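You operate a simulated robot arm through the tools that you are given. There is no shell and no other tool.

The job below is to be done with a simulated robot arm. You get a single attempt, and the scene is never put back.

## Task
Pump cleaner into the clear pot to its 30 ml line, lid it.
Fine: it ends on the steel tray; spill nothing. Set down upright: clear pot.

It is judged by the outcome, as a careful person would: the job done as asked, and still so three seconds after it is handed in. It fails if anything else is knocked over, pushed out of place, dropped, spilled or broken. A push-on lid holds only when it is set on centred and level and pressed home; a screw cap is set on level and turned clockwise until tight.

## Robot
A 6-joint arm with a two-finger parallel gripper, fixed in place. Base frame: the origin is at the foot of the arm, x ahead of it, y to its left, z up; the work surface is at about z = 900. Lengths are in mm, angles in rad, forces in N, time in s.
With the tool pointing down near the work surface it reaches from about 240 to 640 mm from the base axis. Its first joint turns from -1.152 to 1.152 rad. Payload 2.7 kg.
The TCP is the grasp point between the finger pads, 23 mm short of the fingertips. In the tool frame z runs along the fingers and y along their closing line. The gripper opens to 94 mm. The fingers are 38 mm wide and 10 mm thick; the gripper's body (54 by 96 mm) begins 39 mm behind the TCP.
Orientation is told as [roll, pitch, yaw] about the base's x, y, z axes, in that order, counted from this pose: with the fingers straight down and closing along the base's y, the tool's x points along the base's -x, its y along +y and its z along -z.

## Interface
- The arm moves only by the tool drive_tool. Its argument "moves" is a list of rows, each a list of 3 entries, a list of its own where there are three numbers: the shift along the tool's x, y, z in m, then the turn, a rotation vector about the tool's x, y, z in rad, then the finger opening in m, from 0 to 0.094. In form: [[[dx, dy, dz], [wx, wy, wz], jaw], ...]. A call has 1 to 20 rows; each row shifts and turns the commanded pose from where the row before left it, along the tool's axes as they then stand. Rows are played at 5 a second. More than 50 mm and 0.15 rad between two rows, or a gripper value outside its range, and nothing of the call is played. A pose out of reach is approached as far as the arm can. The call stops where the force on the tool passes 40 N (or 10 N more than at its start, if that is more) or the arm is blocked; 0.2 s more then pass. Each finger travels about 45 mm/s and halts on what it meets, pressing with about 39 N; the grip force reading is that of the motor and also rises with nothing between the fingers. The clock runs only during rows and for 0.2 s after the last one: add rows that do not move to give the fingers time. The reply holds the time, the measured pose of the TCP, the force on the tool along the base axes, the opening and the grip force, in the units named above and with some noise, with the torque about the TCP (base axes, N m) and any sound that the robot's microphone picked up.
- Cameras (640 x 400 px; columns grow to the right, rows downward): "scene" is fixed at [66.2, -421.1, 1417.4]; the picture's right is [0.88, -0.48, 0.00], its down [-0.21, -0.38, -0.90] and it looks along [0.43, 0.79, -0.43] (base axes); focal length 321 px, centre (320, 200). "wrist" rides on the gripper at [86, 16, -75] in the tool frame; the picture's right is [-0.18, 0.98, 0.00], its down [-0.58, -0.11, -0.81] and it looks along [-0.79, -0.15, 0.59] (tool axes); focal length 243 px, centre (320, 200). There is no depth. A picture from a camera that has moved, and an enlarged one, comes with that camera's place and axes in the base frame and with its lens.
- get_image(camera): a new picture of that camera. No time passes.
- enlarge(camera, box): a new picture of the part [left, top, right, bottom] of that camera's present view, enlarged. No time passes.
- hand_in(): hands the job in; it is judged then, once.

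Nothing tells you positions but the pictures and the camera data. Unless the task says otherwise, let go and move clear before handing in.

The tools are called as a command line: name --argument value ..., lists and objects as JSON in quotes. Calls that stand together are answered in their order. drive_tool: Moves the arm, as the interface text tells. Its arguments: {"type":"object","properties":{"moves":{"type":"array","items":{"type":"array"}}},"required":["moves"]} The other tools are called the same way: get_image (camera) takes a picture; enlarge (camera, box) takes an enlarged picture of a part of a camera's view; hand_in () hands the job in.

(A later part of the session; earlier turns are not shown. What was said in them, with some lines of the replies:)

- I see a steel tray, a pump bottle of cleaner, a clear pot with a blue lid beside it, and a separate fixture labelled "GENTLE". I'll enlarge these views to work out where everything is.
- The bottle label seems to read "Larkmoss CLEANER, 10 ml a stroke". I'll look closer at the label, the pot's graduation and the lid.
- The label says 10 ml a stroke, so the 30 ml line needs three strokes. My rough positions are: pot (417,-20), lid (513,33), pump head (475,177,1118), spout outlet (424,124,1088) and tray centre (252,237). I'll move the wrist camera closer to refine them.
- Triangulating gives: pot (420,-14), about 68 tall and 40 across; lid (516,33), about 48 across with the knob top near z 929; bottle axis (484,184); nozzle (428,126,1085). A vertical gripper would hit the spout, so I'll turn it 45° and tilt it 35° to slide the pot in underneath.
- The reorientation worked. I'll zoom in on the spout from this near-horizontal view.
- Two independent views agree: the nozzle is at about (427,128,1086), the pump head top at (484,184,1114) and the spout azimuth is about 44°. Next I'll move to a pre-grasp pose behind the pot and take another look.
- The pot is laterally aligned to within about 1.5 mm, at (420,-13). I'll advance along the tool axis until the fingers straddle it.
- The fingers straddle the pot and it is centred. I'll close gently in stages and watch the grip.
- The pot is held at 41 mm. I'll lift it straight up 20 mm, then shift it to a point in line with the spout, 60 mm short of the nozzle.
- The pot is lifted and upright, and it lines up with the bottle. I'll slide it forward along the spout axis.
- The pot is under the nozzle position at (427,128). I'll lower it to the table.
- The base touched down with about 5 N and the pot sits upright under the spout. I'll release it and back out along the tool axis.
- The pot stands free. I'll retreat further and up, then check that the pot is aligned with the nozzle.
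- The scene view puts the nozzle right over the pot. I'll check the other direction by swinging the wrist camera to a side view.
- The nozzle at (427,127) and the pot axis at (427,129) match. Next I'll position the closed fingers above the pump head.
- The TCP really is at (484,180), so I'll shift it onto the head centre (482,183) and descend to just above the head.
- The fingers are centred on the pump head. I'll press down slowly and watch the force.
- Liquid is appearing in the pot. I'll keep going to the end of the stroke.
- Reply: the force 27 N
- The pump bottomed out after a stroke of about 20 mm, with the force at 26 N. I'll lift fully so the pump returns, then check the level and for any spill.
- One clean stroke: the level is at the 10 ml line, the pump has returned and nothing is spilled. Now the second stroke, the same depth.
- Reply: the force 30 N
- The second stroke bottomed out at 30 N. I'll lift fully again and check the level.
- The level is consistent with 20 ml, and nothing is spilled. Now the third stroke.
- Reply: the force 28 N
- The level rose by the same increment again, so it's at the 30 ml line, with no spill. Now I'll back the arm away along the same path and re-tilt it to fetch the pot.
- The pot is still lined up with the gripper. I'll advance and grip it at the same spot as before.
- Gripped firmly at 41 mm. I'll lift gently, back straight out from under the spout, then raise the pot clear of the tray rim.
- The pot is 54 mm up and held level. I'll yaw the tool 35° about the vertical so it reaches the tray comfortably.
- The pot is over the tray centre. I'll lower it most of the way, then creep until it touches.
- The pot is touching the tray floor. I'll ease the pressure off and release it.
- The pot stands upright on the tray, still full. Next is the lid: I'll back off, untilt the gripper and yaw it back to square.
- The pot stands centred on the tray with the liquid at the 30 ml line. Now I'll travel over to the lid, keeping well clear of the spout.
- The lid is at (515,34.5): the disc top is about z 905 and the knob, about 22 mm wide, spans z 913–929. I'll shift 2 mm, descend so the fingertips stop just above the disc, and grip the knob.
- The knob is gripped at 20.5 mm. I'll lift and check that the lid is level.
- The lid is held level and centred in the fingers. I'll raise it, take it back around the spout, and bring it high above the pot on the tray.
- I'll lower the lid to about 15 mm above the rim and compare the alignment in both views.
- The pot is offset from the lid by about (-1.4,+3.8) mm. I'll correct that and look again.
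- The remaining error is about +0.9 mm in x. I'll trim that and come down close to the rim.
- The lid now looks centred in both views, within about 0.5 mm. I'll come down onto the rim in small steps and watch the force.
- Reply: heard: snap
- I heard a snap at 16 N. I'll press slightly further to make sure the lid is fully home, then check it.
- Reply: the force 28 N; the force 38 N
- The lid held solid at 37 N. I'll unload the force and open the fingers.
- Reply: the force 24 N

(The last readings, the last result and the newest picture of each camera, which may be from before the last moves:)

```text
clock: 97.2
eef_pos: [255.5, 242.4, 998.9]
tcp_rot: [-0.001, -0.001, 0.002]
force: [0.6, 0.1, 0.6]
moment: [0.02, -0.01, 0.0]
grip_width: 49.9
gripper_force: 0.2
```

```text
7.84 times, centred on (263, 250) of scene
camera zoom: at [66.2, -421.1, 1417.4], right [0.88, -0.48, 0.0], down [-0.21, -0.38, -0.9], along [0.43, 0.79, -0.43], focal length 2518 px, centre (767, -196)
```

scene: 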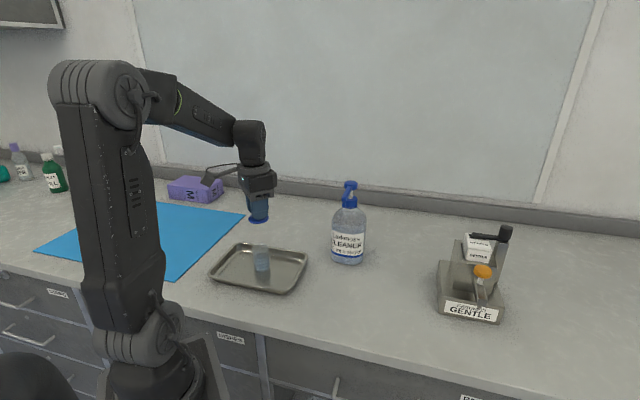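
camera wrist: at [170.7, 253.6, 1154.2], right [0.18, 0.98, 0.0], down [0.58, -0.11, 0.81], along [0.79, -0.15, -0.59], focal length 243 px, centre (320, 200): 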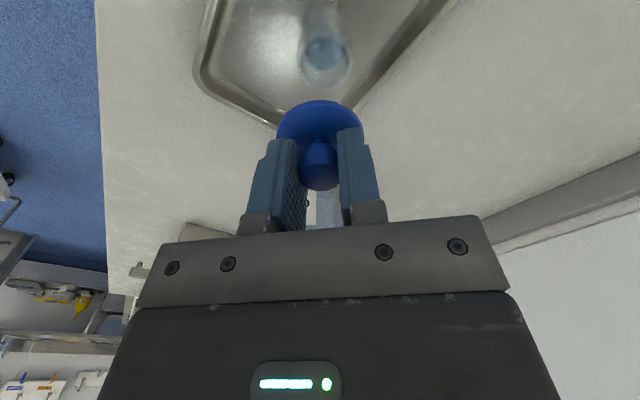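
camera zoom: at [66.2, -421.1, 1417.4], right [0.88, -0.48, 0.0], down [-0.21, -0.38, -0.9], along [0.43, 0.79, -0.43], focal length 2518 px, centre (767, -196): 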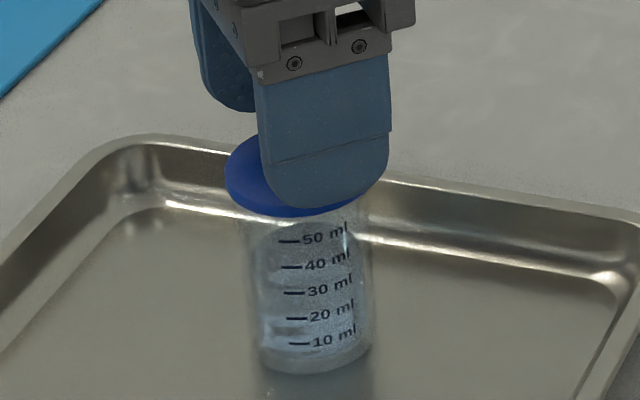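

The lid stays in place after release. I'll rise straight up and clear, then inspect everything.

drive_tool --moves '[[[0, 0, -0.01], [0, 0, 0], 0.05], [[0, 0, -0.03], [0, 0, 0], 0.05], [[0, 0, -0.04], [0, 0, 0], 0.05], [[0, 0, -0.04], [0, 0, 0], 0.05], [[0, 0, -0.04], [0, 0, 0], 0.05], [[0, -0.035, -0.02], [0, 0, 0], 0.05], [[0, -0.035, -0.02], [0, 0, 0], 0.05], [[0, -0.035, 0], [0, 0, 0], 0.05], [[0, 0, 0], [0, 0, 0], 0.05]]'

get_image --camera "scene"

get_image --camera "wrist"

enlarge --camera "scene" --box '[240, 225, 285, 280]'

enlarge --camera "scene" --box '[250, 232, 274, 262]'

```text
clock: 99.2
eef_pos: [256.9, 136.8, 1200.1]
tcp_rot: [-0.001, 0.001, 0.003]
force: [0.2, 0.4, -0.6]
moment: [0.0, 0.02, -0.03]
grip_width: 50.2
gripper_force: 0.1
```

```text
taken
```

scene: 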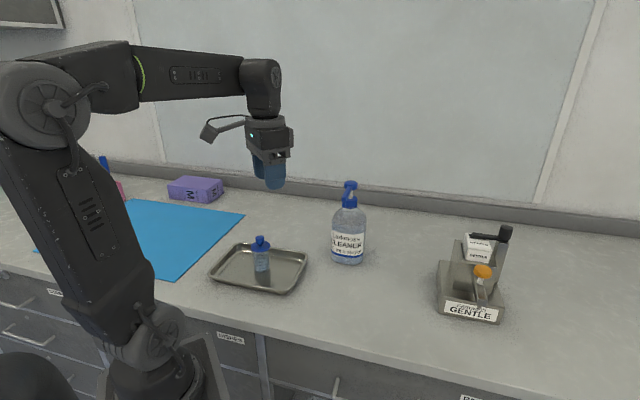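

```text
taken
camera wrist: at [170.2, 152.2, 1274.0], right [0.18, 0.98, 0.0], down [0.58, -0.11, 0.81], along [0.79, -0.15, -0.59], focal length 243 px, centre (320, 200)
```

wrist: 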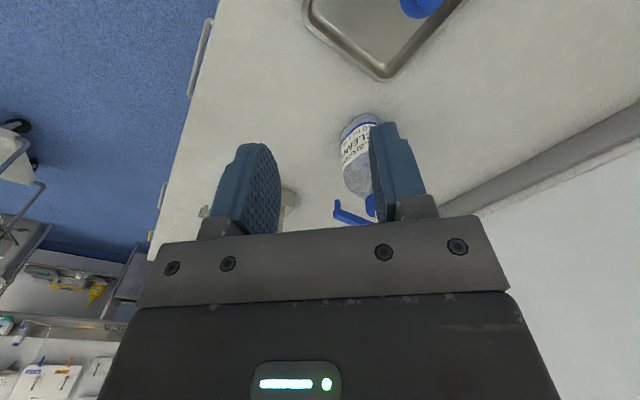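

```text
7.27 times, centred on (262, 252) of scene
camera zoom: at [66.2, -421.1, 1417.4], right [0.88, -0.48, 0.0], down [-0.21, -0.38, -0.9], along [0.43, 0.79, -0.43], focal length 2335 px, centre (738, -182)
```

zoom: 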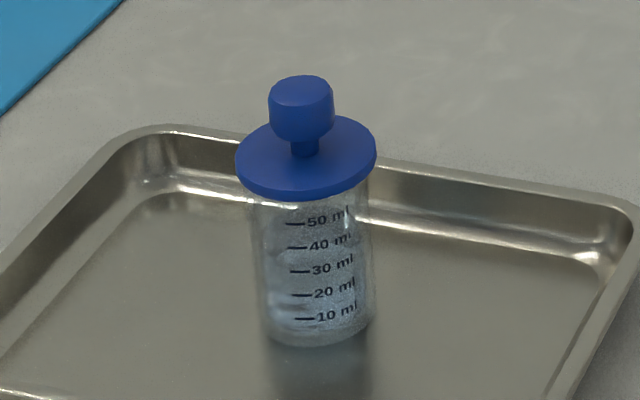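

```text
13.33 times, centred on (262, 247) of scene
camera zoom: at [66.2, -421.1, 1417.4], right [0.88, -0.48, 0.0], down [-0.21, -0.38, -0.9], along [0.43, 0.79, -0.43], focal length 4280 px, centre (1093, -427)
```

zoom: 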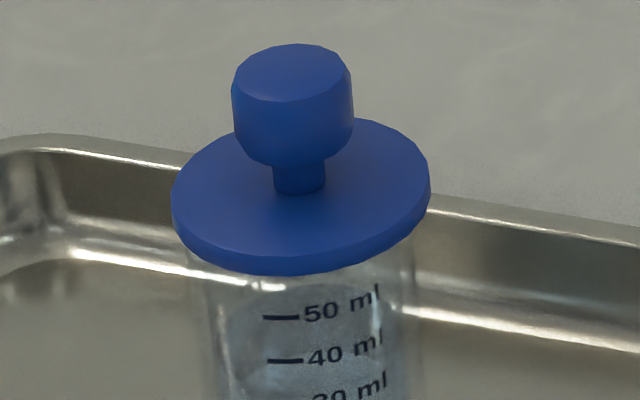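

The lid is level and centred, and the pot is upright on the tray. Before handing in I'll check the fill level and look for drips around the bottle.

enlarge --camera "scene" --box '[252, 246, 274, 274]'

enlarge --camera "scene" --box '[310, 170, 430, 320]'

enlarge --camera "scene" --box '[200, 225, 320, 305]'

```text
14.29 times, centred on (263, 260) of scene
camera zoom: at [66.2, -421.1, 1417.4], right [0.88, -0.48, 0.0], down [-0.21, -0.38, -0.9], along [0.43, 0.79, -0.43], focal length 4586 px, centre (1134, -657)
```

zoom: 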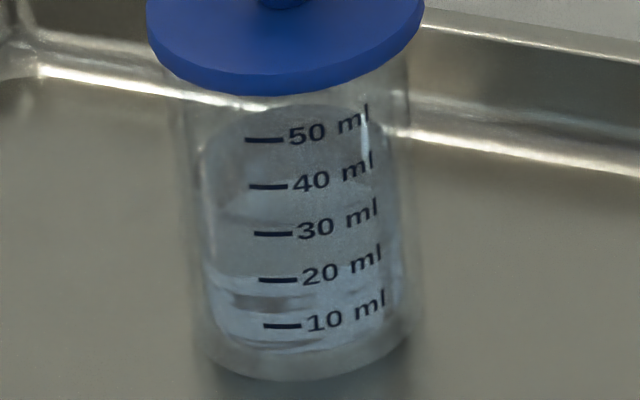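

```text
2.67 times, centred on (370, 245) of scene
camera zoom: at [66.2, -421.1, 1417.4], right [0.88, -0.48, 0.0], down [-0.21, -0.38, -0.9], along [0.43, 0.79, -0.43], focal length 856 px, centre (187, 80)
```

zoom: 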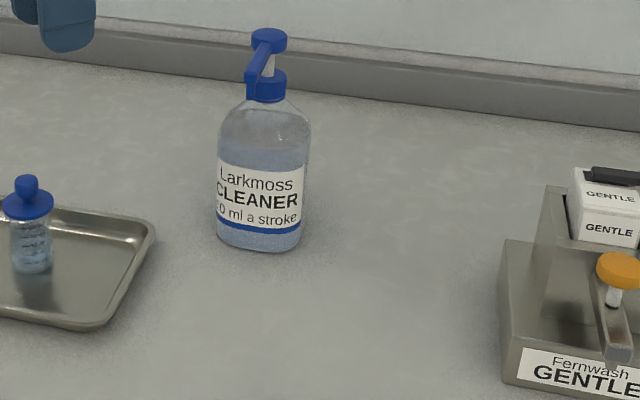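

```text
5.00 times, centred on (260, 265) of scene
camera zoom: at [66.2, -421.1, 1417.4], right [0.88, -0.48, 0.0], down [-0.21, -0.38, -0.9], along [0.43, 0.79, -0.43], focal length 1605 px, centre (620, -125)
```

zoom: 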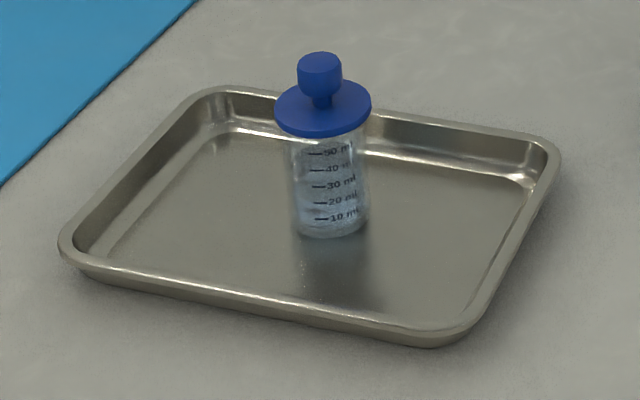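

The surface height matches the 30 ml mark exactly: both work out to z ≈ 935. The tray and bench are dry, and the bottle hasn't moved. The lid snapped home level, the pot stands upright on the steel tray and the arm is clear, so I'm handing in.

hand_in

```text
The job is handed in.
```

The clear pot is filled to its 30 ml line with cleaner, lidded, and standing upright on the steel tray. I've handed the job in, but the tool gave no verdict back.

- **Fill:** I gave the Larkmoss pump three full strokes at 10 ml each. In the scene camera view, the liquid surface and the 30 ml mark came out at the same height.
- **Lid:** It went on level and centred, and snapped home. It then held at about 37 N of downward press.
- **Spills and disturbance:** I saw no spills on the bench or the tray. The bottle and the other dispenser look to be where they started.
- **Arm:** The gripper had let go and was clear of everything before I handed in.
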